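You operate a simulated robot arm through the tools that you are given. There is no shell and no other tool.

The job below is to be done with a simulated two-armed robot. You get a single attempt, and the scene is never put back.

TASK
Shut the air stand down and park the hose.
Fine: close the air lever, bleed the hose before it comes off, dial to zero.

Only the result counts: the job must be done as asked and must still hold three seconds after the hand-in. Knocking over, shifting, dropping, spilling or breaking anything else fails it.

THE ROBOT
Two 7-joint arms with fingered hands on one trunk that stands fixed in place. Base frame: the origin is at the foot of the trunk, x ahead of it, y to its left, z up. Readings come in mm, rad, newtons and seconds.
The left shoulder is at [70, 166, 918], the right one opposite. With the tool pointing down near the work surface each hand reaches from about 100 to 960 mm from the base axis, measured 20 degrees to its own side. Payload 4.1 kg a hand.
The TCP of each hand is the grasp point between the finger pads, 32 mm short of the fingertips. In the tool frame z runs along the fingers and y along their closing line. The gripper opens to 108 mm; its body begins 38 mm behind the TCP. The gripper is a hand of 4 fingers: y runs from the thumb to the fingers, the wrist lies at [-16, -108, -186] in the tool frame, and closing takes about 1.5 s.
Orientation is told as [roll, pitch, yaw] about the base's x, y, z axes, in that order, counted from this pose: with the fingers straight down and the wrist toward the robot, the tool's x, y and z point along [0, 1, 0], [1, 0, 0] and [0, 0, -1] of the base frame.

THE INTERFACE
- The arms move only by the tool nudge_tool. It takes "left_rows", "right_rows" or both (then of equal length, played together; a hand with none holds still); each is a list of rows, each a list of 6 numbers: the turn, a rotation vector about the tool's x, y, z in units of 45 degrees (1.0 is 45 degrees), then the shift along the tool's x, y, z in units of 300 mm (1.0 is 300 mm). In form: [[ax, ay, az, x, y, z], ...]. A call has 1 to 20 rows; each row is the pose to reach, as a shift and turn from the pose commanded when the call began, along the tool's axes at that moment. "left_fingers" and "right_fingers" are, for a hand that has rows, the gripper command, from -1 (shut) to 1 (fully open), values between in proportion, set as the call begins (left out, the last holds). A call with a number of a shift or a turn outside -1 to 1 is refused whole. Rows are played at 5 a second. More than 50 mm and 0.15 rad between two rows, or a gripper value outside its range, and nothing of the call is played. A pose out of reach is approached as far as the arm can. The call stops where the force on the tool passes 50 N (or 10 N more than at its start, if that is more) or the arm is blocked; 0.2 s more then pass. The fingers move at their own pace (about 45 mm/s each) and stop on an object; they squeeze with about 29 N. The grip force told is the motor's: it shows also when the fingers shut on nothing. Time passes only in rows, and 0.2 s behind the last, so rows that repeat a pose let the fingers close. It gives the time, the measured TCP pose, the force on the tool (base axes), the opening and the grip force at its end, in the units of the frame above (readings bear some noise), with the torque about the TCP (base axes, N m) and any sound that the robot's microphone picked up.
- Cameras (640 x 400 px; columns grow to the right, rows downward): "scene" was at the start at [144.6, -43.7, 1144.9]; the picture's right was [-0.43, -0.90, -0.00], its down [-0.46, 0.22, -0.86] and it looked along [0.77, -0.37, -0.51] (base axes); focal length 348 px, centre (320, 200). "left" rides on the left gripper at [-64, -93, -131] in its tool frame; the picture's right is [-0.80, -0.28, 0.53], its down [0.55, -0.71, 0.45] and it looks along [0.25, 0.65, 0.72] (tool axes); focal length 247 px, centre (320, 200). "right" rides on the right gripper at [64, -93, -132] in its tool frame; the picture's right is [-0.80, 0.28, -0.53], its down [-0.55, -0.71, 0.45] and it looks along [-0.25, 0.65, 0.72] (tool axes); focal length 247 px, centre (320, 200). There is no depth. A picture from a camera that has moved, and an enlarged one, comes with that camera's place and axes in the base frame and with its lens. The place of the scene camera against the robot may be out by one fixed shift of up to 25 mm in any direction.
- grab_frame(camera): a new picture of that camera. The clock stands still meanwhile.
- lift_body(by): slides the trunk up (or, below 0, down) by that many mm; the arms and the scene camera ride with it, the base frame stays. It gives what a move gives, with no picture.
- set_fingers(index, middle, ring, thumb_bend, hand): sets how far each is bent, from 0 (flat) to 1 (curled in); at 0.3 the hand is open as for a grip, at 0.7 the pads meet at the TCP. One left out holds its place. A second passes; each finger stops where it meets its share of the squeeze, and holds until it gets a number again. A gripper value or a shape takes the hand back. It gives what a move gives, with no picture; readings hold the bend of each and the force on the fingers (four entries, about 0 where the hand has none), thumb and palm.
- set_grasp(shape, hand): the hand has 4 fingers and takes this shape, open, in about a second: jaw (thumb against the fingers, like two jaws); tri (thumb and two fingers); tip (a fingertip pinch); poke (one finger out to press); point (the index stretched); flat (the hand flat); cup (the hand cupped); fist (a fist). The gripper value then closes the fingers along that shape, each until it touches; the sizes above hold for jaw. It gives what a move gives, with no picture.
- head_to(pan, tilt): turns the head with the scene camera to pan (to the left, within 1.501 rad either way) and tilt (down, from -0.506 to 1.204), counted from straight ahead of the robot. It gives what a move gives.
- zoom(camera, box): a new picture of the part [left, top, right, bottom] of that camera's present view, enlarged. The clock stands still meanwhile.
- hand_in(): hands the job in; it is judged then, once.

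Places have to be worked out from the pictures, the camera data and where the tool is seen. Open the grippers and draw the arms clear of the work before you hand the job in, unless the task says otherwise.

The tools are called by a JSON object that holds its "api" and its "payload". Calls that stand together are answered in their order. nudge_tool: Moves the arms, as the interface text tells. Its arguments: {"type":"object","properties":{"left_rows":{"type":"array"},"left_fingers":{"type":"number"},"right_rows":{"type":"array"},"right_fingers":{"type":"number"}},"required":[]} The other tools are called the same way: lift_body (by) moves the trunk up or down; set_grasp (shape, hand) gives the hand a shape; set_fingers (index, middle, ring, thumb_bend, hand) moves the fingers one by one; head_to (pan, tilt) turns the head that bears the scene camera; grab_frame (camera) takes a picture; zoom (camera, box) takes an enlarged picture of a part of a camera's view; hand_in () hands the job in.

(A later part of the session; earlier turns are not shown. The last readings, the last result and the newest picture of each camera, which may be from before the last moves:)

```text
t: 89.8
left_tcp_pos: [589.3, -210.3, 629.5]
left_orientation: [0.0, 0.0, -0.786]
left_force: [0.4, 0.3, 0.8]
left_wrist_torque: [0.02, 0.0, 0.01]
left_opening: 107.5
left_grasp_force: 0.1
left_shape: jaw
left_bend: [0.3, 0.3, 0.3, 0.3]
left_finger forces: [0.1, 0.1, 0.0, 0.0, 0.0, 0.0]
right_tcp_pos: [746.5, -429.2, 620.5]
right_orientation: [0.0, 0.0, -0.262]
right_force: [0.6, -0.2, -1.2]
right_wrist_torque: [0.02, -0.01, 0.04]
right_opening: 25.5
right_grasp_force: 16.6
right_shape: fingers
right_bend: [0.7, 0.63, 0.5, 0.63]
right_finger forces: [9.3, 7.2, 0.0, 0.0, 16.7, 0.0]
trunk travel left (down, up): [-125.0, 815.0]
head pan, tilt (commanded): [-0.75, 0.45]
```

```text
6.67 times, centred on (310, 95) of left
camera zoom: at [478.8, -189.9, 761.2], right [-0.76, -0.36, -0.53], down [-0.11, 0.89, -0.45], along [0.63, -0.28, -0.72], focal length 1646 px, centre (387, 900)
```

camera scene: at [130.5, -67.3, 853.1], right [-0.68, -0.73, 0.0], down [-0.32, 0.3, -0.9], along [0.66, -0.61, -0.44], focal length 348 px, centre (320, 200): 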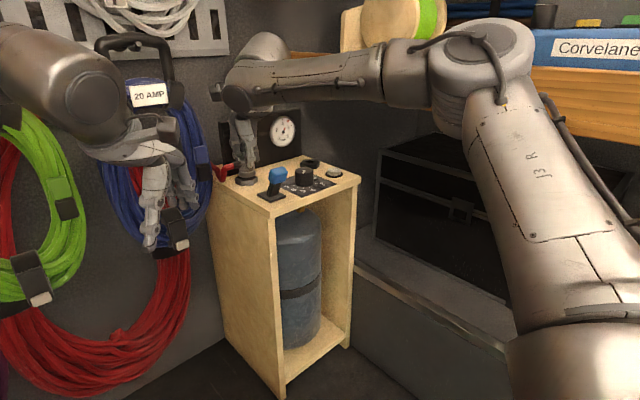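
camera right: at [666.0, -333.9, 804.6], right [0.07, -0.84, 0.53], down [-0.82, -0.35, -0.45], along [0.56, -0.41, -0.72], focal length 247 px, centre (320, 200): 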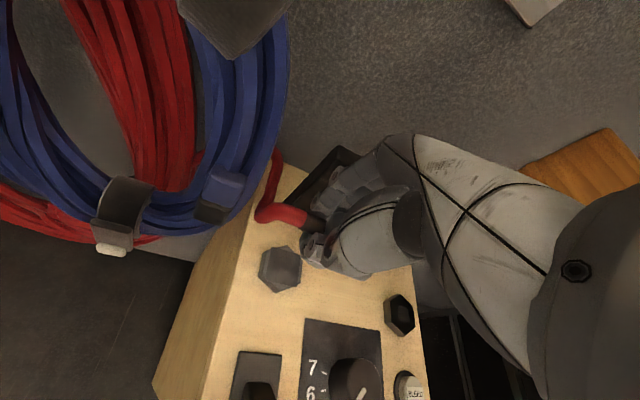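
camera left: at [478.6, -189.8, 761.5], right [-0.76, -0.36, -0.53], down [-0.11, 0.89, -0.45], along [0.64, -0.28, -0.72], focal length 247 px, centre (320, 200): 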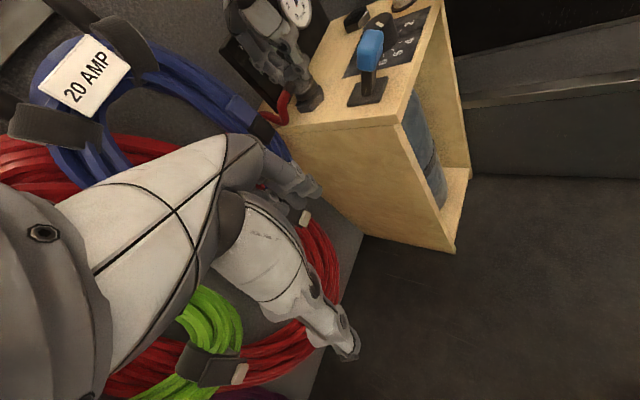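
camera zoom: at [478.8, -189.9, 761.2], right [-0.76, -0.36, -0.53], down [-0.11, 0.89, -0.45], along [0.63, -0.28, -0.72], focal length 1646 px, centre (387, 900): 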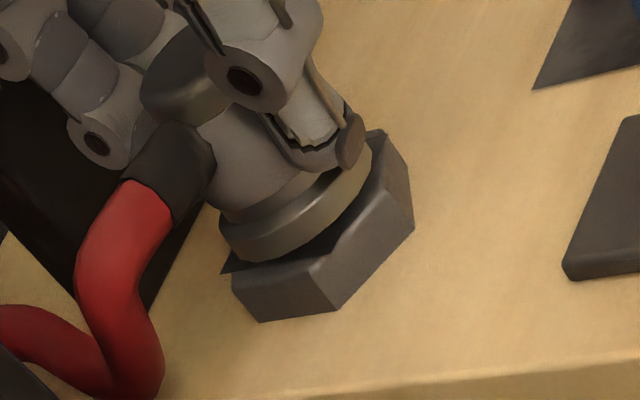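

Alignment is very close to the earlier latched appearance. I press straight down to latch.

{"api": "nudge_tool", "payload": {"right_rows": [[0, 0, 0, 0, 0, 0.006], [0, 0, 0, 0, 0, 0.011], [0, 0, 0, 0, 0, 0.015], [0, 0, 0, 0, 0, 0.018]]}}

{"api": "zoom", "payload": {"camera": "scene", "box": [229, 155, 264, 190]}}

```text
t: 90.8
left_tcp_pos: [589.2, -208.8, 631.3]
left_orientation: [0.0, 0.001, -0.785]
left_force: [0.6, 0.5, -0.4]
left_wrist_torque: [-0.05, -0.02, 0.02]
left_opening: 108.1
left_grasp_force: 0.0
left_shape: jaw
left_bend: [0.3, 0.3, 0.3, 0.3]
left_finger forces: [0.0, 0.0, 0.1, 0.0, 0.2, 0.1]
right_tcp_pos: [746.1, -428.8, 616.3]
right_orientation: [0.0, -0.002, -0.262]
right_force: [-0.1, 0.0, 4.5]
right_wrist_torque: [-0.04, -0.1, -0.01]
right_opening: 25.4
right_grasp_force: 17.9
right_shape: fingers
right_bend: [0.7, 0.63, 0.5, 0.63]
right_finger forces: [9.9, 8.2, 0.1, 0.1, 17.9, 0.1]
trunk travel left (down, up): [-125.0, 815.0]
head pan, tilt (commanded): [-0.75, 0.45]
```

```text
11.43 times, centred on (246, 172) of scene
camera zoom: at [130.2, -67.0, 853.2], right [-0.68, -0.73, 0.0], down [-0.32, 0.3, -0.9], along [0.66, -0.61, -0.43], focal length 3974 px, centre (1160, 514)
```

zoom: 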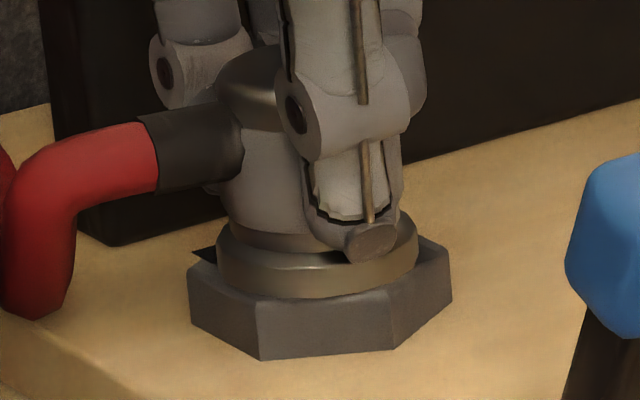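

4.5 N so far; I press a little more.

{"api": "nudge_tool", "payload": {"right_rows": [[0, 0, 0, 0, 0, 0.004], [0, 0, 0, 0, 0, 0.008], [0, 0, 0, 0, 0, 0.01]]}}

```text
t: 91.6
left_tcp_pos: [589.3, -209.5, 631.8]
left_orientation: [0.0, -0.003, -0.785]
left_force: [0.1, 1.0, 0.0]
left_wrist_torque: [-0.02, 0.02, -0.01]
left_opening: 107.9
left_grasp_force: 0.0
left_shape: jaw
left_bend: [0.3, 0.3, 0.3, 0.3]
left_finger forces: [0.0, 0.0, 0.0, 0.1, 0.1, 0.0]
right_tcp_pos: [745.8, -428.3, 615.6]
right_orientation: [0.001, -0.005, -0.261]
right_force: [1.4, 0.2, 16.3]
right_wrist_torque: [-0.05, -0.11, 0.0]
right_opening: 25.6
right_grasp_force: 19.4
right_shape: fingers
right_bend: [0.7, 0.63, 0.5, 0.63]
right_finger forces: [10.9, 9.2, 0.0, 0.0, 18.7, 0.0]
trunk travel left (down, up): [-125.0, 815.0]
head pan, tilt (commanded): [-0.75, 0.45]
```

16 N and no snap; the picture shows the flange has rocked ~4 mm toward the camera as it flattened. I lift slightly, shift (+3.4,−3.1) mm and check.

{"api": "nudge_tool", "payload": {"right_rows": [[0, 0, 0, 0, 0, -0.012], [0, 0, 0, 0, 0, -0.025], [0, 0, 0, -0.004, 0.007, -0.03], [0, 0, 0, -0.007, 0.0137, -0.03]]}}

{"api": "zoom", "payload": {"camera": "scene", "box": [229, 155, 264, 190]}}

{"api": "zoom", "payload": {"camera": "left", "box": [285, 65, 335, 125]}}

{"api": "zoom", "payload": {"camera": "right", "box": [240, 190, 340, 300]}}

```text
t: 92.6
left_tcp_pos: [589.2, -209.1, 630.1]
left_orientation: [0.0, -0.001, -0.787]
left_force: [-0.2, -0.2, 0.7]
left_wrist_torque: [0.0, 0.0, -0.02]
left_opening: 107.7
left_grasp_force: 0.1
left_shape: jaw
left_bend: [0.3, 0.3, 0.3, 0.3]
left_finger forces: [0.1, 0.0, 0.0, 0.0, 0.0, 0.1]
right_tcp_pos: [748.0, -433.0, 622.8]
right_orientation: [0.0, -0.001, -0.262]
right_force: [-0.3, -0.5, -0.9]
right_wrist_torque: [0.01, 0.01, 0.03]
right_opening: 25.4
right_grasp_force: 16.8
right_shape: fingers
right_bend: [0.7, 0.63, 0.5, 0.63]
right_finger forces: [10.2, 6.7, 0.0, 0.0, 16.3, 0.0]
trunk travel left (down, up): [-125.0, 815.0]
head pan, tilt (commanded): [-0.75, 0.45]
```

```text
11.43 times, centred on (246, 172) of scene
camera zoom: at [130.7, -67.4, 852.9], right [-0.68, -0.73, 0.0], down [-0.32, 0.3, -0.9], along [0.66, -0.61, -0.44], focal length 3974 px, centre (1160, 514)
```

zoom: 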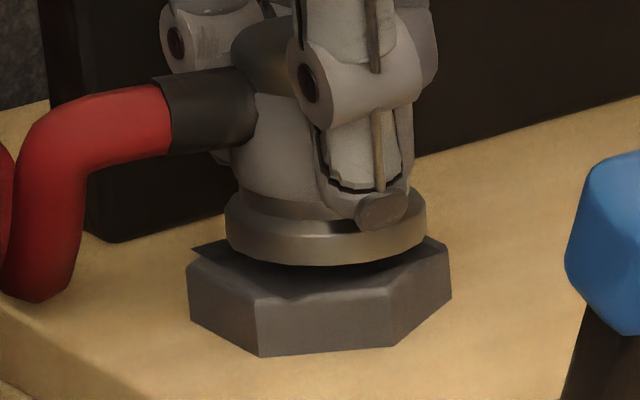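

```text
6.67 times, centred on (310, 95) of left
camera zoom: at [478.8, -189.9, 761.2], right [-0.76, -0.36, -0.53], down [-0.11, 0.89, -0.45], along [0.63, -0.28, -0.72], focal length 1646 px, centre (387, 900)
```

zoom: 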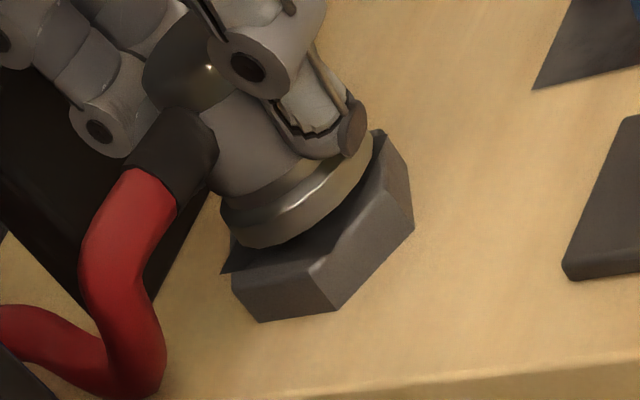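

```text
3.64 times, centred on (290, 245) of right
camera zoom: at [674.8, -346.3, 751.8], right [0.07, -0.84, 0.53], down [-0.82, -0.35, -0.45], along [0.56, -0.41, -0.72], focal length 898 px, centre (429, 36)
```

zoom: 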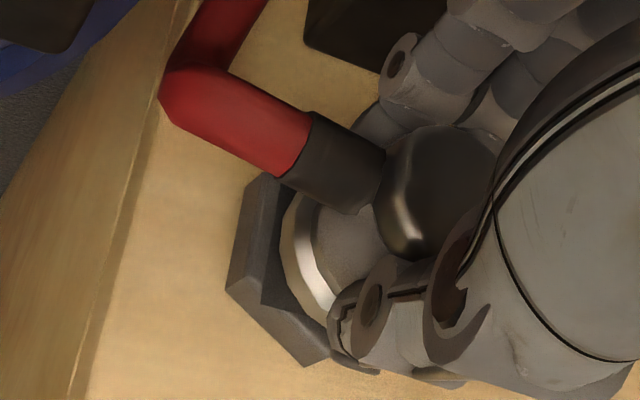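

The seat centre is still ~3.5 mm further in +x than the arm can reach here, so I want to lower the trunk a bit more. First I check that the left arm has room below by turning the head left.

{"api": "head_to", "payload": {"pan": 0.35, "tilt": 0.7}}

{"api": "grab_frame", "payload": {"camera": "scene"}}

```text
t: 93.9
left_tcp_pos: [589.7, -209.7, 630.0]
left_orientation: [-0.001, -0.001, -0.785]
left_force: [0.0, -0.3, 0.1]
left_wrist_torque: [-0.01, 0.0, -0.02]
left_opening: 107.8
left_grasp_force: 0.0
left_shape: jaw
left_bend: [0.3, 0.3, 0.3, 0.3]
left_finger forces: [0.1, 0.0, 0.1, 0.0, 0.0, 0.0]
right_tcp_pos: [746.8, -431.8, 620.6]
right_orientation: [0.0, 0.0, -0.262]
right_force: [-0.6, 0.2, -0.4]
right_wrist_torque: [-0.01, -0.01, -0.02]
right_opening: 25.7
right_grasp_force: 16.8
right_shape: fingers
right_bend: [0.7, 0.63, 0.5, 0.63]
right_finger forces: [10.2, 6.7, 0.1, 0.0, 16.4, 0.1]
trunk travel left (down, up): [-125.0, 815.0]
head pan, tilt (commanded): [0.351, 0.7]
```

```text
taken
camera scene: at [143.3, 24.5, 830.8], right [0.34, -0.94, 0.0], down [-0.61, -0.22, -0.76], along [0.72, 0.26, -0.64], focal length 348 px, centre (320, 200)
```

scene: 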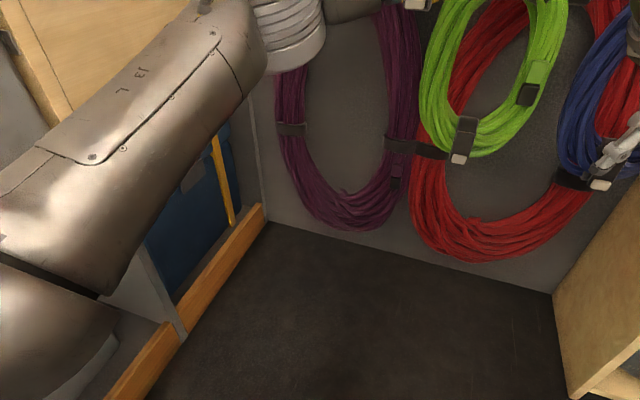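

The left elbow is high with nothing beneath it, so lowering another 40 mm is fine. I raise the right hand (backing off slightly), lower the trunk, and turn the head back.

{"api": "nudge_tool", "payload": {"right_rows": [[0, 0, 0, 0, 0, -0.04], [0, 0, 0, 0, -0.015, -0.09], [0, 0, 0, 0, -0.03, -0.14]]}}

{"api": "lift_body", "payload": {"by": -40}}

{"api": "head_to", "payload": {"pan": -0.75, "tilt": 0.45}}

{"api": "grab_frame", "payload": {"camera": "scene"}}

{"api": "grab_frame", "payload": {"camera": "left"}}

```text
t: 94.7
left_tcp_pos: [590.5, -210.0, 630.5]
left_orientation: [0.0, 0.0, -0.786]
left_force: [-0.1, 0.2, 0.0]
left_wrist_torque: [0.02, 0.0, 0.0]
left_opening: 107.8
left_grasp_force: 0.1
left_shape: jaw
left_bend: [0.3, 0.3, 0.3, 0.3]
left_finger forces: [0.0, 0.0, 0.0, 0.0, 0.1, 0.1]
right_tcp_pos: [741.6, -428.5, 663.9]
right_orientation: [0.0, 0.0, -0.262]
right_force: [0.4, -0.6, -0.8]
right_wrist_torque: [0.03, 0.01, 0.04]
right_opening: 25.7
right_grasp_force: 16.8
right_shape: fingers
right_bend: [0.7, 0.63, 0.5, 0.63]
right_finger forces: [10.1, 6.7, 0.1, 0.0, 16.4, 0.1]
right hand out of reach, approached as far as the arm can: row 1
trunk travel left (down, up): [-125.0, 815.0]
head pan, tilt (commanded): [0.351, 0.7]
```

```text
t: 95.5
left_tcp_pos: [589.2, -210.1, 589.4]
left_orientation: [0.0, 0.0, -0.785]
left_force: [-1.0, -0.4, 0.6]
left_wrist_torque: [0.0, 0.02, 0.03]
left_opening: 108.0
left_grasp_force: 0.0
left_shape: jaw
left_bend: [0.3, 0.3, 0.3, 0.3]
left_finger forces: [0.0, 0.1, 0.0, 0.0, 0.0, 0.0]
right_tcp_pos: [741.5, -429.0, 624.8]
right_orientation: [0.0, 0.001, -0.262]
right_force: [-0.4, -0.1, -0.3]
right_wrist_torque: [0.0, -0.02, 0.02]
right_opening: 25.6
right_grasp_force: 16.0
right_shape: fingers
right_bend: [0.7, 0.63, 0.5, 0.63]
right_finger forces: [10.1, 6.7, 0.0, 0.0, 16.4, 0.1]
trunk travel left (down, up): [-85.0, 855.0]
head pan, tilt (commanded): [0.351, 0.7]
```

```text
t: 96.8
left_tcp_pos: [590.4, -209.6, 589.4]
left_orientation: [0.0, 0.0, -0.785]
left_force: [0.0, 0.1, -0.2]
left_wrist_torque: [0.0, 0.0, 0.02]
left_opening: 107.7
left_grasp_force: 0.1
left_shape: jaw
left_bend: [0.3, 0.3, 0.3, 0.3]
left_finger forces: [0.0, 0.1, 0.1, 0.1, 0.0, 0.0]
right_tcp_pos: [742.0, -429.9, 623.4]
right_orientation: [0.0, 0.0, -0.261]
right_force: [0.4, -0.1, -1.2]
right_wrist_torque: [-0.02, 0.0, -0.01]
right_opening: 25.7
right_grasp_force: 17.1
right_shape: fingers
right_bend: [0.7, 0.63, 0.5, 0.63]
right_finger forces: [10.2, 6.7, 0.0, 0.0, 16.3, 0.0]
trunk travel left (down, up): [-85.0, 855.0]
head pan, tilt (commanded): [-0.75, 0.45]
```

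```text
taken
camera scene: at [130.7, -67.3, 813.0], right [-0.68, -0.73, 0.0], down [-0.32, 0.3, -0.9], along [0.66, -0.61, -0.44], focal length 348 px, centre (320, 200)
```

scene: 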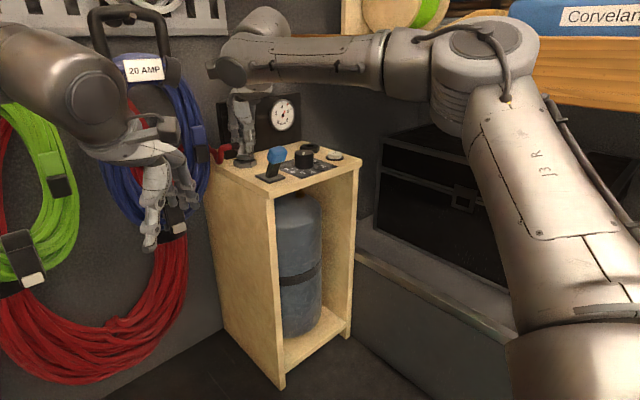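

```text
taken
camera left: at [478.8, -189.9, 721.2], right [-0.76, -0.36, -0.53], down [-0.11, 0.89, -0.45], along [0.63, -0.28, -0.72], focal length 247 px, centre (320, 200)
```

left: 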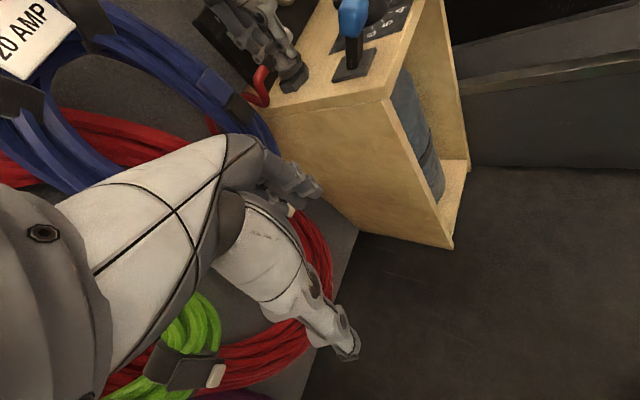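

Nothing touches. I move the coupling to the target ([751.6,-433]) at the same height, and meanwhile raise the left hand for a better camera angle.

{"api": "nudge_tool", "payload": {"right_rows": [[0, 0, 0, 0, 0.011, 0], [0, 0, 0, -0.001, 0.022, 0], [0, 0, 0, -0.0014, 0.0335, 0]], "left_rows": [[0, 0, 0, 0, 0, -0.14], [0, 0, 0, 0, 0, -0.28], [0, 0, 0, 0, 0, -0.433]]}}

{"api": "zoom", "payload": {"camera": "scene", "box": [227, 132, 262, 167]}}

{"api": "grab_frame", "payload": {"camera": "left"}}

```text
t: 97.7
left_tcp_pos: [588.5, -210.2, 720.1]
left_orientation: [0.001, -0.001, -0.786]
left_force: [0.9, 0.3, 0.3]
left_wrist_torque: [0.0, -0.02, 0.0]
left_opening: 107.5
left_grasp_force: 0.1
left_shape: jaw
left_bend: [0.3, 0.3, 0.3, 0.3]
left_finger forces: [0.1, 0.2, 0.0, 0.0, 0.0, 0.1]
right_tcp_pos: [744.1, -432.8, 622.9]
right_orientation: [0.0, 0.001, -0.262]
right_force: [0.1, -0.2, -0.9]
right_wrist_torque: [0.0, 0.03, -0.02]
right_opening: 25.7
right_grasp_force: 16.3
right_shape: fingers
right_bend: [0.7, 0.63, 0.5, 0.63]
right_finger forces: [10.2, 6.8, 0.0, 0.1, 16.4, 0.0]
right hand out of reach, approached as far as the arm can: row 2, 3
trunk travel left (down, up): [-85.0, 855.0]
head pan, tilt (commanded): [-0.75, 0.45]
```

```text
11.43 times, centred on (244, 150) of scene
camera zoom: at [130.5, -67.3, 813.0], right [-0.68, -0.73, 0.0], down [-0.32, 0.3, -0.9], along [0.66, -0.61, -0.44], focal length 3974 px, centre (1183, 777)
```

zoom: 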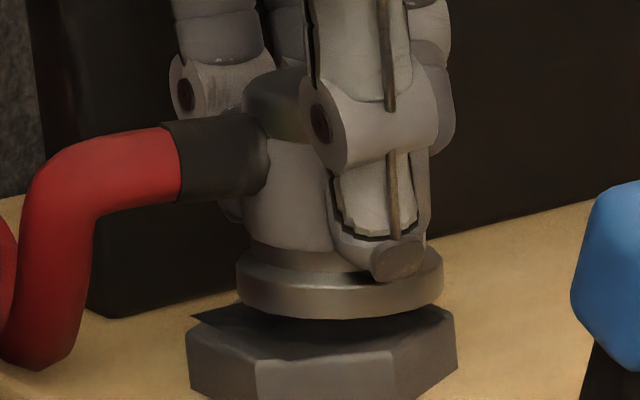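

```text
taken
camera left: at [477.8, -190.5, 852.4], right [-0.76, -0.36, -0.53], down [-0.11, 0.89, -0.45], along [0.63, -0.28, -0.72], focal length 247 px, centre (320, 200)
```

left: 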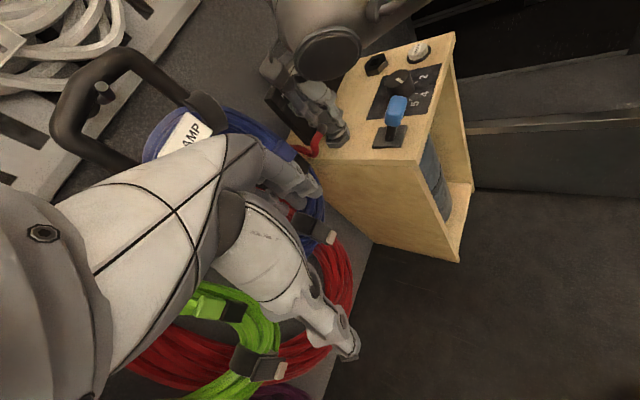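

At this trunk height the reach is even a little less (x≈744), so height isn't the fix. A better way is to tilt the hand forward (fingers pointing slightly away), which extends reach and moves the knuckles off the panel. I'll set the coupling down upright here first.

{"api": "nudge_tool", "payload": {"right_rows": [[0, 0, 0, 0, 0, 0.006], [0, 0, 0, 0, 0, 0.011], [0, 0, 0, 0, 0, 0.016]]}}

{"api": "set_fingers", "payload": {"hand": "right", "index": 0.68, "middle": 0.61, "ring": 0.5, "thumb_bend": 0.62}}

{"api": "zoom", "payload": {"camera": "scene", "box": [227, 135, 262, 170]}}

{"api": "zoom", "payload": {"camera": "left", "box": [305, 95, 355, 155]}}

```text
t: 98.5
left_tcp_pos: [588.3, -209.7, 721.0]
left_orientation: [0.001, 0.0, -0.785]
left_force: [-0.2, 0.6, -0.3]
left_wrist_torque: [0.0, -0.01, -0.01]
left_opening: 107.6
left_grasp_force: 0.1
left_shape: jaw
left_bend: [0.3, 0.3, 0.3, 0.3]
left_finger forces: [0.0, 0.1, 0.1, 0.0, 0.0, 0.0]
right_tcp_pos: [744.3, -432.9, 617.8]
right_orientation: [-0.001, 0.0, -0.262]
right_force: [-0.8, -0.9, -0.2]
right_wrist_torque: [0.01, 0.01, 0.0]
right_opening: 25.4
right_grasp_force: 16.4
right_shape: fingers
right_bend: [0.7, 0.63, 0.5, 0.63]
right_finger forces: [10.1, 6.7, 0.0, 0.0, 16.4, 0.0]
trunk travel left (down, up): [-85.0, 855.0]
head pan, tilt (commanded): [-0.75, 0.45]
```

```text
t: 99.5
left_tcp_pos: [589.6, -210.8, 720.7]
left_orientation: [0.0, -0.001, -0.786]
left_force: [0.2, 0.4, 0.1]
left_wrist_torque: [-0.03, -0.01, 0.01]
left_opening: 107.4
left_grasp_force: 0.0
left_shape: jaw
left_bend: [0.3, 0.3, 0.3, 0.3]
left_finger forces: [0.1, 0.1, 0.1, 0.0, 0.0, 0.1]
right_tcp_pos: [745.2, -432.1, 618.0]
right_orientation: [0.001, -0.003, -0.263]
right_force: [0.1, -0.5, -0.6]
right_wrist_torque: [0.03, -0.05, 0.0]
right_opening: 28.0
right_grasp_force: 3.7
right_shape: fingers
right_bend: [0.64, 0.61, 0.5, 0.59]
right_finger forces: [3.5, 0.0, 0.0, 0.0, 3.4, 0.1]
trunk travel left (down, up): [-85.0, 855.0]
head pan, tilt (commanded): [-0.75, 0.45]
```

```text
11.43 times, centred on (244, 152) of scene
camera zoom: at [130.7, -67.3, 813.0], right [-0.68, -0.73, 0.0], down [-0.32, 0.3, -0.9], along [0.66, -0.61, -0.44], focal length 3974 px, centre (1183, 743)
```

zoom: 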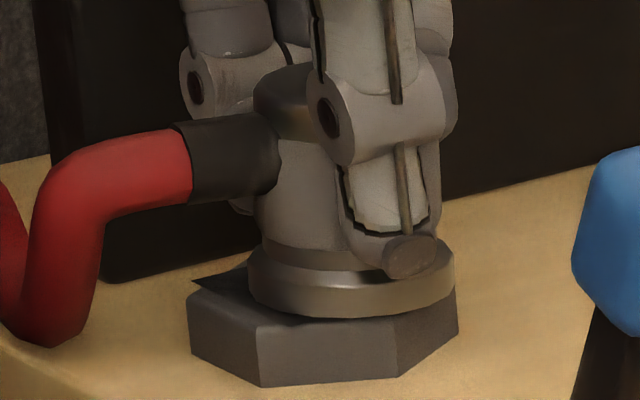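

```text
6.67 times, centred on (330, 125) of left
camera zoom: at [478.1, -190.3, 851.9], right [-0.76, -0.36, -0.53], down [-0.11, 0.89, -0.45], along [0.63, -0.28, -0.72], focal length 1646 px, centre (253, 700)
```

zoom: 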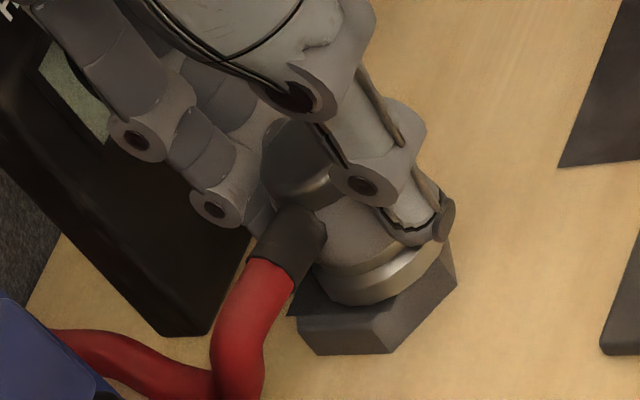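

It's down, lightly held. I open further in a balanced way so the hand can leave.

{"api": "set_fingers", "payload": {"hand": "right", "index": 0.57, "middle": 0.55, "ring": 0.5, "thumb_bend": 0.53}}

{"api": "zoom", "payload": {"camera": "scene", "box": [227, 135, 262, 170]}}

```text
t: 100.5
left_tcp_pos: [589.3, -210.0, 719.8]
left_orientation: [0.0, 0.0, -0.785]
left_force: [-0.3, -0.1, 0.2]
left_wrist_torque: [0.0, 0.0, 0.01]
left_opening: 107.8
left_grasp_force: 0.0
left_shape: jaw
left_bend: [0.3, 0.3, 0.3, 0.3]
left_finger forces: [0.0, 0.1, 0.1, 0.0, 0.1, 0.0]
right_tcp_pos: [745.5, -432.9, 618.1]
right_orientation: [0.0, 0.0, -0.262]
right_force: [0.7, -0.7, -0.1]
right_wrist_torque: [0.0, 0.0, -0.01]
right_opening: 43.1
right_grasp_force: 0.1
right_shape: fingers
right_bend: [0.56, 0.55, 0.5, 0.53]
right_finger forces: [0.1, 0.1, 0.0, 0.0, 0.0, 0.1]
trunk travel left (down, up): [-85.0, 855.0]
head pan, tilt (commanded): [-0.75, 0.45]
```

```text
11.43 times, centred on (244, 152) of scene
camera zoom: at [130.6, -67.3, 813.0], right [-0.68, -0.73, 0.0], down [-0.32, 0.3, -0.9], along [0.66, -0.61, -0.44], focal length 3974 px, centre (1183, 743)
```

zoom: 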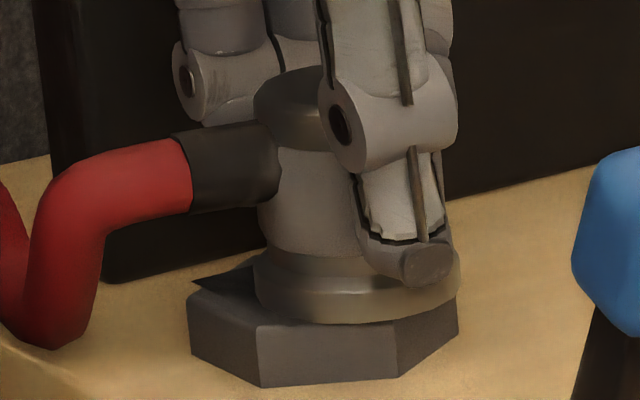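

The coupling stands free, about (−9.4,−1.1) mm from the seat centre. I tilt the hand forward 12° in place (fingertips swing away from the robot, knuckles off the panel), which will also let the thumb push the coupling in the wanted direction.

{"api": "nudge_tool", "payload": {"right_rows": [[-0.067, 0, 0, 0, 0, 0], [-0.133, 0, 0, 0, 0, 0], [-0.2, 0, 0, 0, 0, 0], [-0.267, 0, 0, 0, 0, 0]]}}

{"api": "zoom", "payload": {"camera": "scene", "box": [227, 135, 262, 170]}}

{"api": "zoom", "payload": {"camera": "left", "box": [290, 80, 370, 165]}}

{"api": "zoom", "payload": {"camera": "right", "box": [220, 150, 400, 310]}}

```text
t: 101.5
left_tcp_pos: [589.4, -210.2, 720.6]
left_orientation: [-0.001, 0.001, -0.785]
left_force: [-0.6, 0.4, -0.5]
left_wrist_torque: [-0.01, 0.01, -0.02]
left_opening: 107.5
left_grasp_force: 0.1
left_shape: jaw
left_bend: [0.3, 0.3, 0.3, 0.3]
left_finger forces: [0.0, 0.1, 0.1, 0.1, 0.1, 0.0]
right_tcp_pos: [745.7, -432.0, 619.0]
right_orientation: [0.001, -0.211, -0.262]
right_force: [-0.4, -0.7, 0.2]
right_wrist_torque: [0.0, 0.01, 0.02]
right_opening: 43.7
right_grasp_force: 0.1
right_shape: fingers
right_bend: [0.56, 0.55, 0.5, 0.53]
right_finger forces: [0.1, 0.0, 0.0, 0.0, 0.4, 0.0]
trunk travel left (down, up): [-85.0, 855.0]
head pan, tilt (commanded): [-0.75, 0.45]
```

```text
11.43 times, centred on (244, 152) of scene
camera zoom: at [130.6, -67.3, 813.0], right [-0.68, -0.73, 0.0], down [-0.32, 0.3, -0.9], along [0.66, -0.61, -0.44], focal length 3974 px, centre (1183, 743)
```

zoom: 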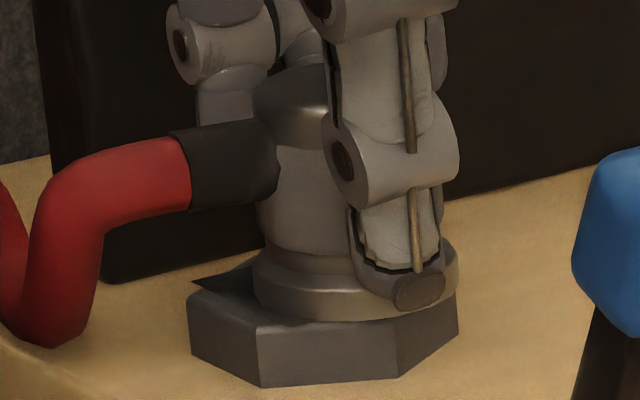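

```text
4.71 times, centred on (330, 122) of left
camera zoom: at [478.0, -190.3, 852.0], right [-0.76, -0.36, -0.53], down [-0.11, 0.89, -0.45], along [0.64, -0.28, -0.72], focal length 1162 px, centre (273, 565)
```

zoom: 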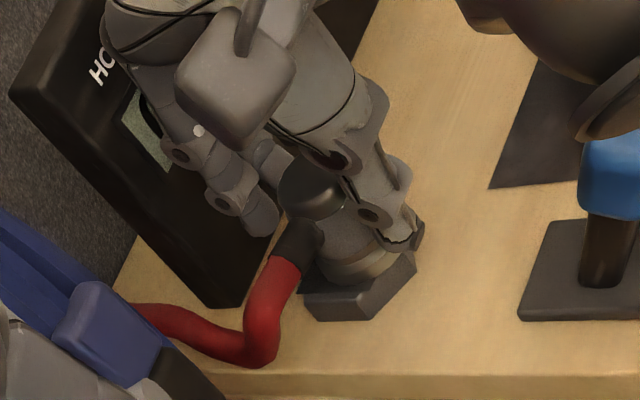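

```text
2.50 times, centred on (310, 230) of right
camera zoom: at [647.3, -340.6, 727.3], right [-0.05, -0.81, 0.58], down [-0.72, -0.38, -0.59], along [0.69, -0.44, -0.57], focal length 617 px, centre (345, 125)
```

zoom: 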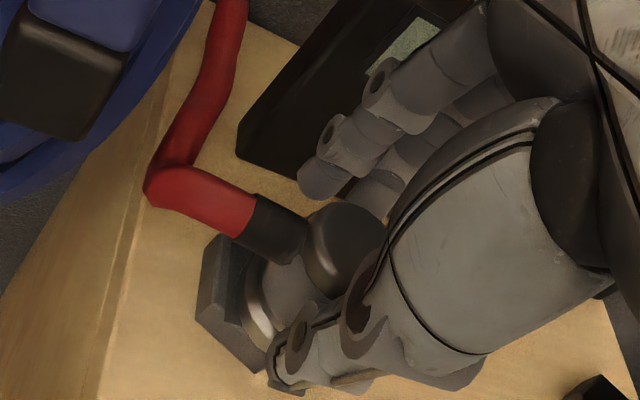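

The tilt is done without disturbing the coupling (thumb just touches, 0.4 N). I push 5 mm in +x with the thumb and look.

{"api": "nudge_tool", "payload": {"right_rows": [[0, 0, 0, 0.003, 0.0077, 0.0017], [0, 0, 0, 0.006, 0.0154, 0.0033], [0, 0, 0, 0.006, 0.0154, 0.0033]]}}

{"api": "zoom", "payload": {"camera": "scene", "box": [227, 135, 262, 170]}}

{"api": "zoom", "payload": {"camera": "right", "box": [220, 150, 400, 310]}}

```text
t: 102.2
left_tcp_pos: [589.2, -209.1, 720.7]
left_orientation: [0.0, 0.001, -0.785]
left_force: [0.3, 0.4, -0.3]
left_wrist_torque: [-0.01, 0.01, -0.02]
left_opening: 108.1
left_grasp_force: 0.1
left_shape: jaw
left_bend: [0.3, 0.3, 0.3, 0.3]
left_finger forces: [0.0, 0.1, 0.1, 0.0, 0.0, 0.1]
right_tcp_pos: [749.2, -432.3, 618.3]
right_orientation: [0.0, -0.21, -0.263]
right_force: [0.5, 0.6, 0.0]
right_wrist_torque: [-0.01, 0.02, -0.03]
right_opening: 43.5
right_grasp_force: 0.4
right_shape: fingers
right_bend: [0.56, 0.55, 0.5, 0.53]
right_finger forces: [0.0, 0.0, 0.0, 0.0, 0.0, 0.0]
trunk travel left (down, up): [-85.0, 855.0]
head pan, tilt (commanded): [-0.75, 0.45]
```

```text
11.43 times, centred on (244, 152) of scene
camera zoom: at [130.6, -67.3, 813.0], right [-0.68, -0.73, 0.0], down [-0.32, 0.3, -0.9], along [0.66, -0.61, -0.44], focal length 3974 px, centre (1183, 743)
```

zoom: 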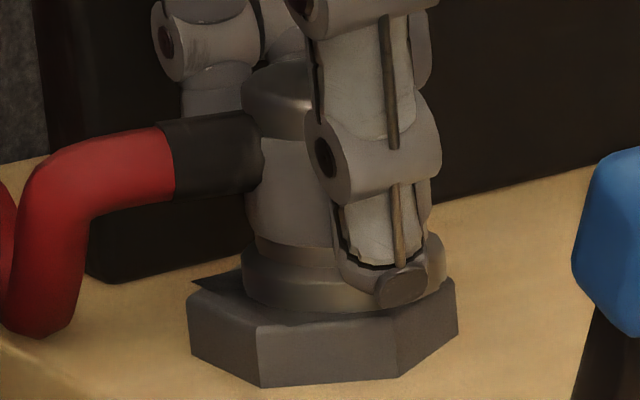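

```text
2.50 times, centred on (310, 230) of right
camera zoom: at [652.3, -340.0, 726.9], right [-0.05, -0.81, 0.58], down [-0.72, -0.38, -0.58], along [0.69, -0.44, -0.57], focal length 617 px, centre (345, 125)
```

zoom: 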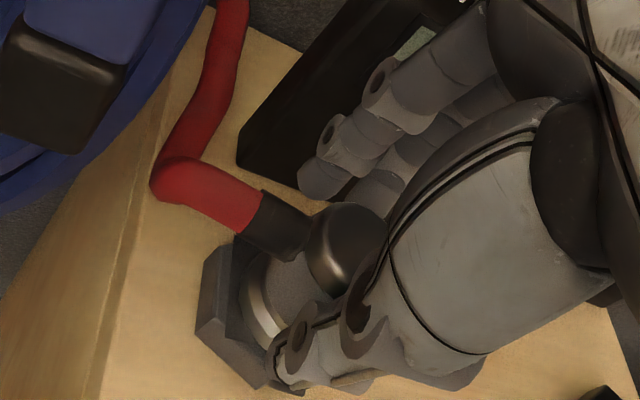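

With the tilt the reach is fine (x=749) and the coupling moved; it's now about (−3.3,−3.6) mm off. I close gently on it to slide it the rest of the way.

{"api": "set_fingers", "payload": {"hand": "right", "index": 0.68, "middle": 0.66, "ring": 0.5, "thumb_bend": 0.66}}

{"api": "zoom", "payload": {"camera": "scene", "box": [227, 135, 262, 170]}}

{"api": "zoom", "payload": {"camera": "left", "box": [290, 80, 370, 165]}}

```text
t: 103.2
left_tcp_pos: [589.1, -211.0, 720.5]
left_orientation: [-0.001, 0.0, -0.785]
left_force: [0.0, 0.2, -0.4]
left_wrist_torque: [0.01, -0.01, -0.02]
left_opening: 107.8
left_grasp_force: 0.1
left_shape: jaw
left_bend: [0.3, 0.3, 0.3, 0.3]
left_finger forces: [0.0, 0.0, 0.0, 0.0, 0.0, 0.0]
right_tcp_pos: [750.2, -432.2, 618.1]
right_orientation: [-0.002, -0.208, -0.263]
right_force: [0.5, 1.0, 0.9]
right_wrist_torque: [0.02, -0.01, 0.0]
right_opening: 27.6
right_grasp_force: 7.1
right_shape: fingers
right_bend: [0.63, 0.62, 0.5, 0.59]
right_finger forces: [3.4, 3.4, 0.0, 0.1, 6.5, 0.0]
trunk travel left (down, up): [-85.0, 855.0]
head pan, tilt (commanded): [-0.75, 0.45]
```

```text
11.43 times, centred on (244, 152) of scene
camera zoom: at [130.6, -67.3, 813.0], right [-0.68, -0.73, 0.0], down [-0.32, 0.3, -0.9], along [0.66, -0.61, -0.44], focal length 3974 px, centre (1183, 743)
```

zoom: 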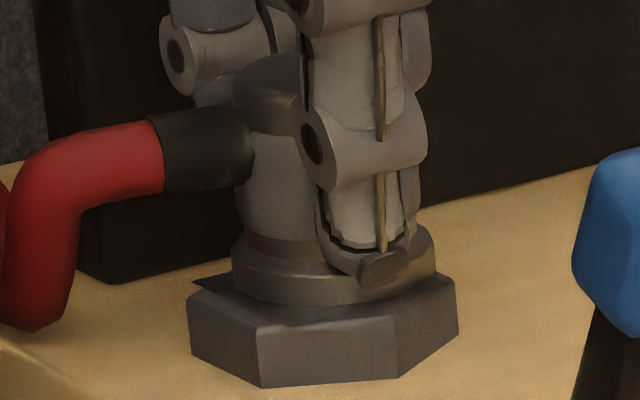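

```text
4.71 times, centred on (330, 122) of left
camera zoom: at [478.0, -190.3, 852.0], right [-0.76, -0.36, -0.53], down [-0.11, 0.89, -0.45], along [0.64, -0.28, -0.72], focal length 1162 px, centre (273, 565)
```

zoom: 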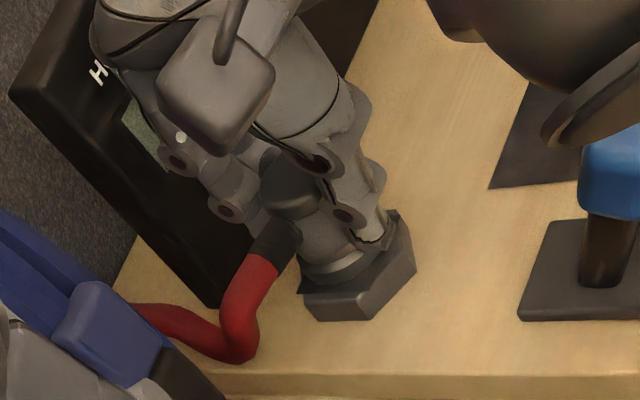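

Gentle grip holds (3–6 N). I take a tight left-camera zoom to pin down the offset from the second direction.

{"api": "zoom", "payload": {"camera": "left", "box": [318, 110, 368, 160]}}

{"api": "zoom", "payload": {"camera": "right", "box": [260, 200, 360, 310]}}

```text
8.00 times, centred on (343, 135) of left
camera zoom: at [478.0, -190.3, 852.0], right [-0.76, -0.36, -0.53], down [-0.11, 0.89, -0.45], along [0.64, -0.28, -0.72], focal length 1976 px, centre (136, 720)
```

zoom: 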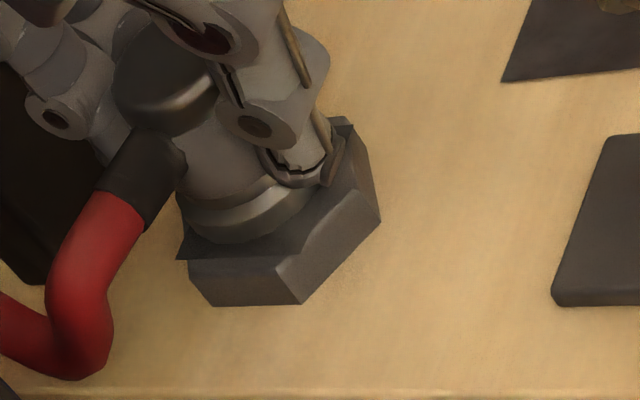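

```text
3.64 times, centred on (310, 255) of right
camera zoom: at [652.2, -340.0, 727.1], right [-0.05, -0.81, 0.58], down [-0.72, -0.38, -0.58], along [0.69, -0.44, -0.57], focal length 898 px, centre (356, 0)
```

zoom: 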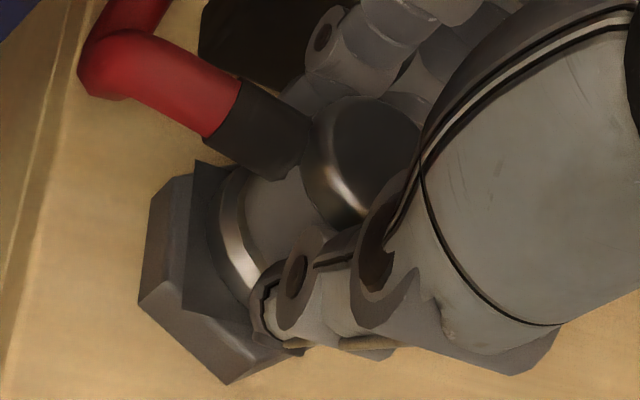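

The estimates put it about (0,−2) mm from the seat centre. I slide it +2 mm in y, then release gently.

{"api": "nudge_tool", "payload": {"right_rows": [[0, 0, 0, 0.0032, -0.0008, 0], [0, 0, 0, 0.0064, -0.0017, 0], [0, 0, 0, 0.0064, -0.0017, 0]]}}

{"api": "set_fingers", "payload": {"hand": "right", "index": 0.6, "middle": 0.59, "ring": 0.48, "thumb_bend": 0.56}}

{"api": "zoom", "payload": {"camera": "scene", "box": [227, 135, 262, 170]}}

{"api": "zoom", "payload": {"camera": "left", "box": [318, 110, 368, 160]}}

```text
t: 104.0
left_tcp_pos: [589.5, -210.1, 720.4]
left_orientation: [-0.002, 0.0, -0.785]
left_force: [0.7, -0.2, 0.1]
left_wrist_torque: [-0.03, -0.01, 0.01]
left_opening: 107.6
left_grasp_force: 0.1
left_shape: jaw
left_bend: [0.3, 0.3, 0.3, 0.3]
left_finger forces: [0.0, 0.1, 0.1, 0.0, 0.1, 0.0]
right_tcp_pos: [749.8, -430.4, 618.8]
right_orientation: [0.0, -0.209, -0.261]
right_force: [-0.6, 0.8, 1.9]
right_wrist_torque: [-0.01, 0.06, 0.04]
right_opening: 27.3
right_grasp_force: 6.2
right_shape: fingers
right_bend: [0.63, 0.62, 0.5, 0.59]
right_finger forces: [3.3, 3.4, 0.0, 0.0, 6.6, 0.0]
trunk travel left (down, up): [-85.0, 855.0]
head pan, tilt (commanded): [-0.75, 0.45]
```

```text
t: 105.0
left_tcp_pos: [588.9, -210.0, 720.6]
left_orientation: [0.0, 0.0, -0.786]
left_force: [-0.3, 0.1, -0.6]
left_wrist_torque: [0.01, -0.01, 0.01]
left_opening: 107.9
left_grasp_force: 0.1
left_shape: jaw
left_bend: [0.3, 0.3, 0.3, 0.3]
left_finger forces: [0.0, 0.0, 0.0, 0.0, 0.0, 0.0]
right_tcp_pos: [750.0, -429.8, 619.4]
right_orientation: [0.0, -0.209, -0.263]
right_force: [0.3, -0.2, -0.7]
right_wrist_torque: [-0.02, 0.0, 0.03]
right_opening: 33.8
right_grasp_force: 0.0
right_shape: fingers
right_bend: [0.6, 0.59, 0.48, 0.56]
right_finger forces: [0.0, 0.1, 0.0, 0.0, 0.0, 0.1]
trunk travel left (down, up): [-85.0, 855.0]
head pan, tilt (commanded): [-0.75, 0.45]
```

```text
11.43 times, centred on (244, 152) of scene
camera zoom: at [130.6, -67.3, 813.0], right [-0.68, -0.73, 0.0], down [-0.32, 0.3, -0.9], along [0.66, -0.61, -0.44], focal length 3974 px, centre (1183, 743)
```

zoom: 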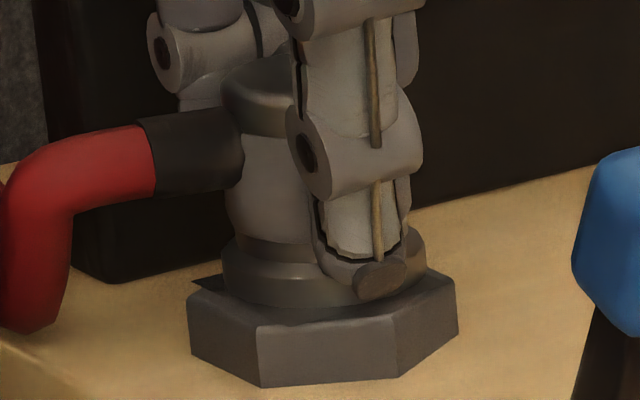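

```text
8.00 times, centred on (343, 135) of left
camera zoom: at [478.0, -190.3, 852.0], right [-0.76, -0.36, -0.53], down [-0.11, 0.89, -0.45], along [0.64, -0.28, -0.72], focal length 1976 px, centre (136, 720)
```

zoom: 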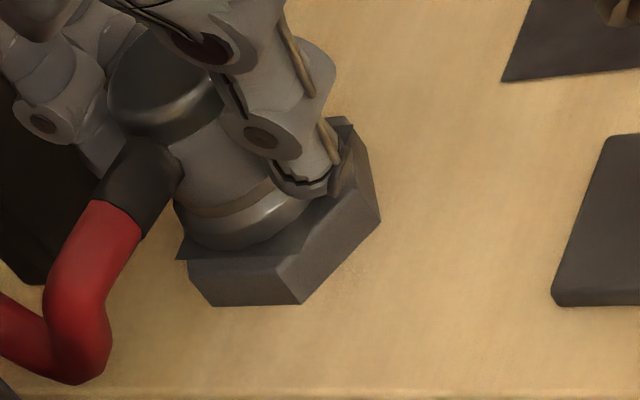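

Free-standing now, about (+2.5,−2) mm off by the averaged views. Since the loose cage still surrounds it, I nudge the cage (−2.5,+2.5) mm to drag it back.

{"api": "nudge_tool", "payload": {"right_rows": [[0, 0, 0, 0.003, -0.005, -0.001], [0, 0, 0, 0.006, -0.01, -0.002], [0, 0, 0, 0.006, -0.01, -0.002]]}}

{"api": "zoom", "payload": {"camera": "scene", "box": [227, 135, 262, 170]}}

{"api": "zoom", "payload": {"camera": "left", "box": [318, 110, 368, 160]}}

```text
t: 105.8
left_tcp_pos: [588.9, -209.5, 721.9]
left_orientation: [0.0, 0.001, -0.785]
left_force: [-1.0, -0.3, -0.4]
left_wrist_torque: [0.0, 0.02, 0.01]
left_opening: 108.0
left_grasp_force: 0.0
left_shape: jaw
left_bend: [0.3, 0.3, 0.3, 0.3]
left_finger forces: [0.1, 0.0, 0.1, 0.1, 0.0, 0.0]
right_tcp_pos: [745.9, -427.7, 617.4]
right_orientation: [0.0, -0.208, -0.263]
right_force: [0.5, -0.3, -0.6]
right_wrist_torque: [0.01, 0.0, -0.02]
right_opening: 33.7
right_grasp_force: 0.5
right_shape: fingers
right_bend: [0.6, 0.59, 0.48, 0.56]
right_finger forces: [0.1, 0.1, 0.0, 0.1, 0.0, 0.0]
trunk travel left (down, up): [-85.0, 855.0]
head pan, tilt (commanded): [-0.75, 0.45]
```

```text
11.43 times, centred on (244, 152) of scene
camera zoom: at [130.6, -67.3, 813.0], right [-0.68, -0.73, 0.0], down [-0.32, 0.3, -0.9], along [0.66, -0.61, -0.44], focal length 3974 px, centre (1183, 743)
```

zoom: 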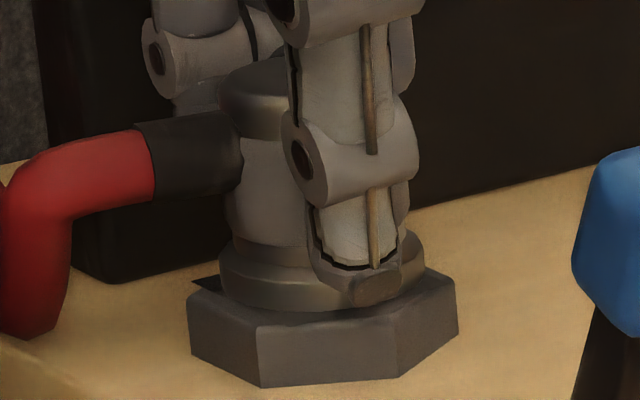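

```text
8.00 times, centred on (343, 135) of left
camera zoom: at [478.0, -190.3, 852.0], right [-0.76, -0.36, -0.53], down [-0.11, 0.89, -0.45], along [0.64, -0.28, -0.72], focal length 1976 px, centre (136, 720)
```

zoom: 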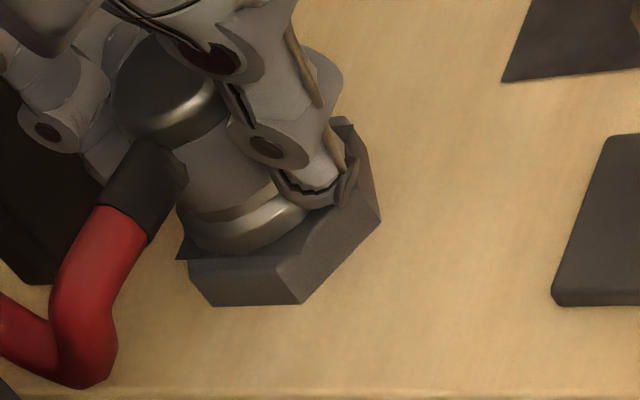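

Now within about 1–1.5 mm of the seat centre. I open slightly and rise straight up, leaving it standing.

{"api": "set_fingers", "payload": {"hand": "right", "index": 0.55, "middle": 0.54, "ring": 0.46, "thumb_bend": 0.52}}

{"api": "nudge_tool", "payload": {"right_rows": [[0, 0, 0, 0, 0.0035, -0.0163], [0, 0, 0, 0, 0.0083, -0.039], [0, 0, 0, 0, 0.0173, -0.0815], [0, 0, 0, 0, 0.0277, -0.13], [0, 0, 0, 0, 0.0416, -0.196], [0, 0, 0, 0, 0.0555, -0.261]]}}

{"api": "zoom", "payload": {"camera": "scene", "box": [227, 130, 262, 165]}}

{"api": "zoom", "payload": {"camera": "left", "box": [318, 105, 368, 160]}}

```text
t: 106.8
left_tcp_pos: [589.4, -210.1, 720.8]
left_orientation: [-0.001, 0.0, -0.785]
left_force: [0.9, -0.3, -1.0]
left_wrist_torque: [0.01, 0.0, -0.02]
left_opening: 107.9
left_grasp_force: 0.1
left_shape: jaw
left_bend: [0.3, 0.3, 0.3, 0.3]
left_finger forces: [0.0, 0.0, 0.0, 0.1, 0.0, 0.1]
right_tcp_pos: [747.7, -428.3, 618.4]
right_orientation: [0.001, -0.21, -0.26]
right_force: [0.0, 0.0, 0.5]
right_wrist_torque: [0.01, -0.02, 0.03]
right_opening: 45.7
right_grasp_force: 0.1
right_shape: fingers
right_bend: [0.55, 0.54, 0.46, 0.52]
right_finger forces: [0.0, 0.1, 0.0, 0.0, 0.0, 0.0]
trunk travel left (down, up): [-85.0, 855.0]
head pan, tilt (commanded): [-0.75, 0.45]
```

```text
t: 108.2
left_tcp_pos: [589.3, -211.1, 721.1]
left_orientation: [0.0, 0.0, -0.784]
left_force: [1.0, 1.0, 0.4]
left_wrist_torque: [-0.01, 0.0, 0.01]
left_opening: 107.6
left_grasp_force: 0.1
left_shape: jaw
left_bend: [0.3, 0.3, 0.3, 0.3]
left_finger forces: [0.0, 0.0, 0.0, 0.0, 0.1, 0.0]
right_tcp_pos: [746.9, -428.3, 698.4]
right_orientation: [0.001, -0.21, -0.261]
right_force: [-0.1, -1.0, 0.6]
right_wrist_torque: [0.02, -0.02, 0.02]
right_opening: 45.8
right_grasp_force: 0.1
right_shape: fingers
right_bend: [0.55, 0.54, 0.46, 0.52]
right_finger forces: [0.0, 0.0, 0.1, 0.1, 0.1, 0.1]
trunk travel left (down, up): [-85.0, 855.0]
head pan, tilt (commanded): [-0.75, 0.45]
```

```text
11.43 times, centred on (244, 148) of scene
camera zoom: at [130.6, -67.3, 813.0], right [-0.68, -0.73, 0.0], down [-0.32, 0.3, -0.9], along [0.66, -0.61, -0.44], focal length 3974 px, centre (1183, 800)
```

zoom: 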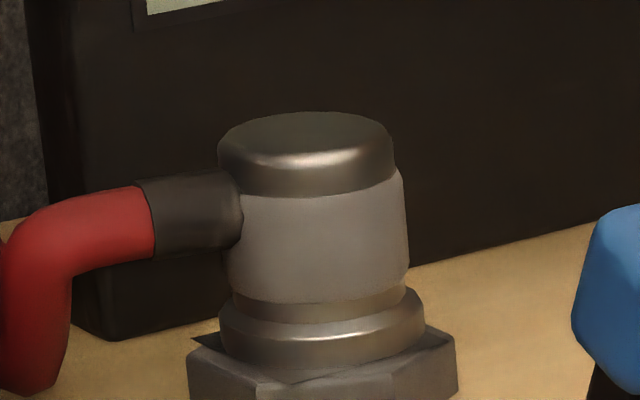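

```text
7.27 times, centred on (343, 132) of left
camera zoom: at [478.0, -190.3, 852.0], right [-0.76, -0.36, -0.53], down [-0.11, 0.89, -0.45], along [0.64, -0.28, -0.72], focal length 1796 px, centre (153, 691)
```

zoom: 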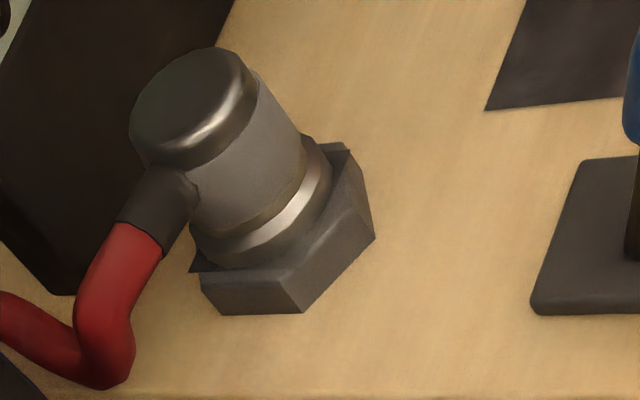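

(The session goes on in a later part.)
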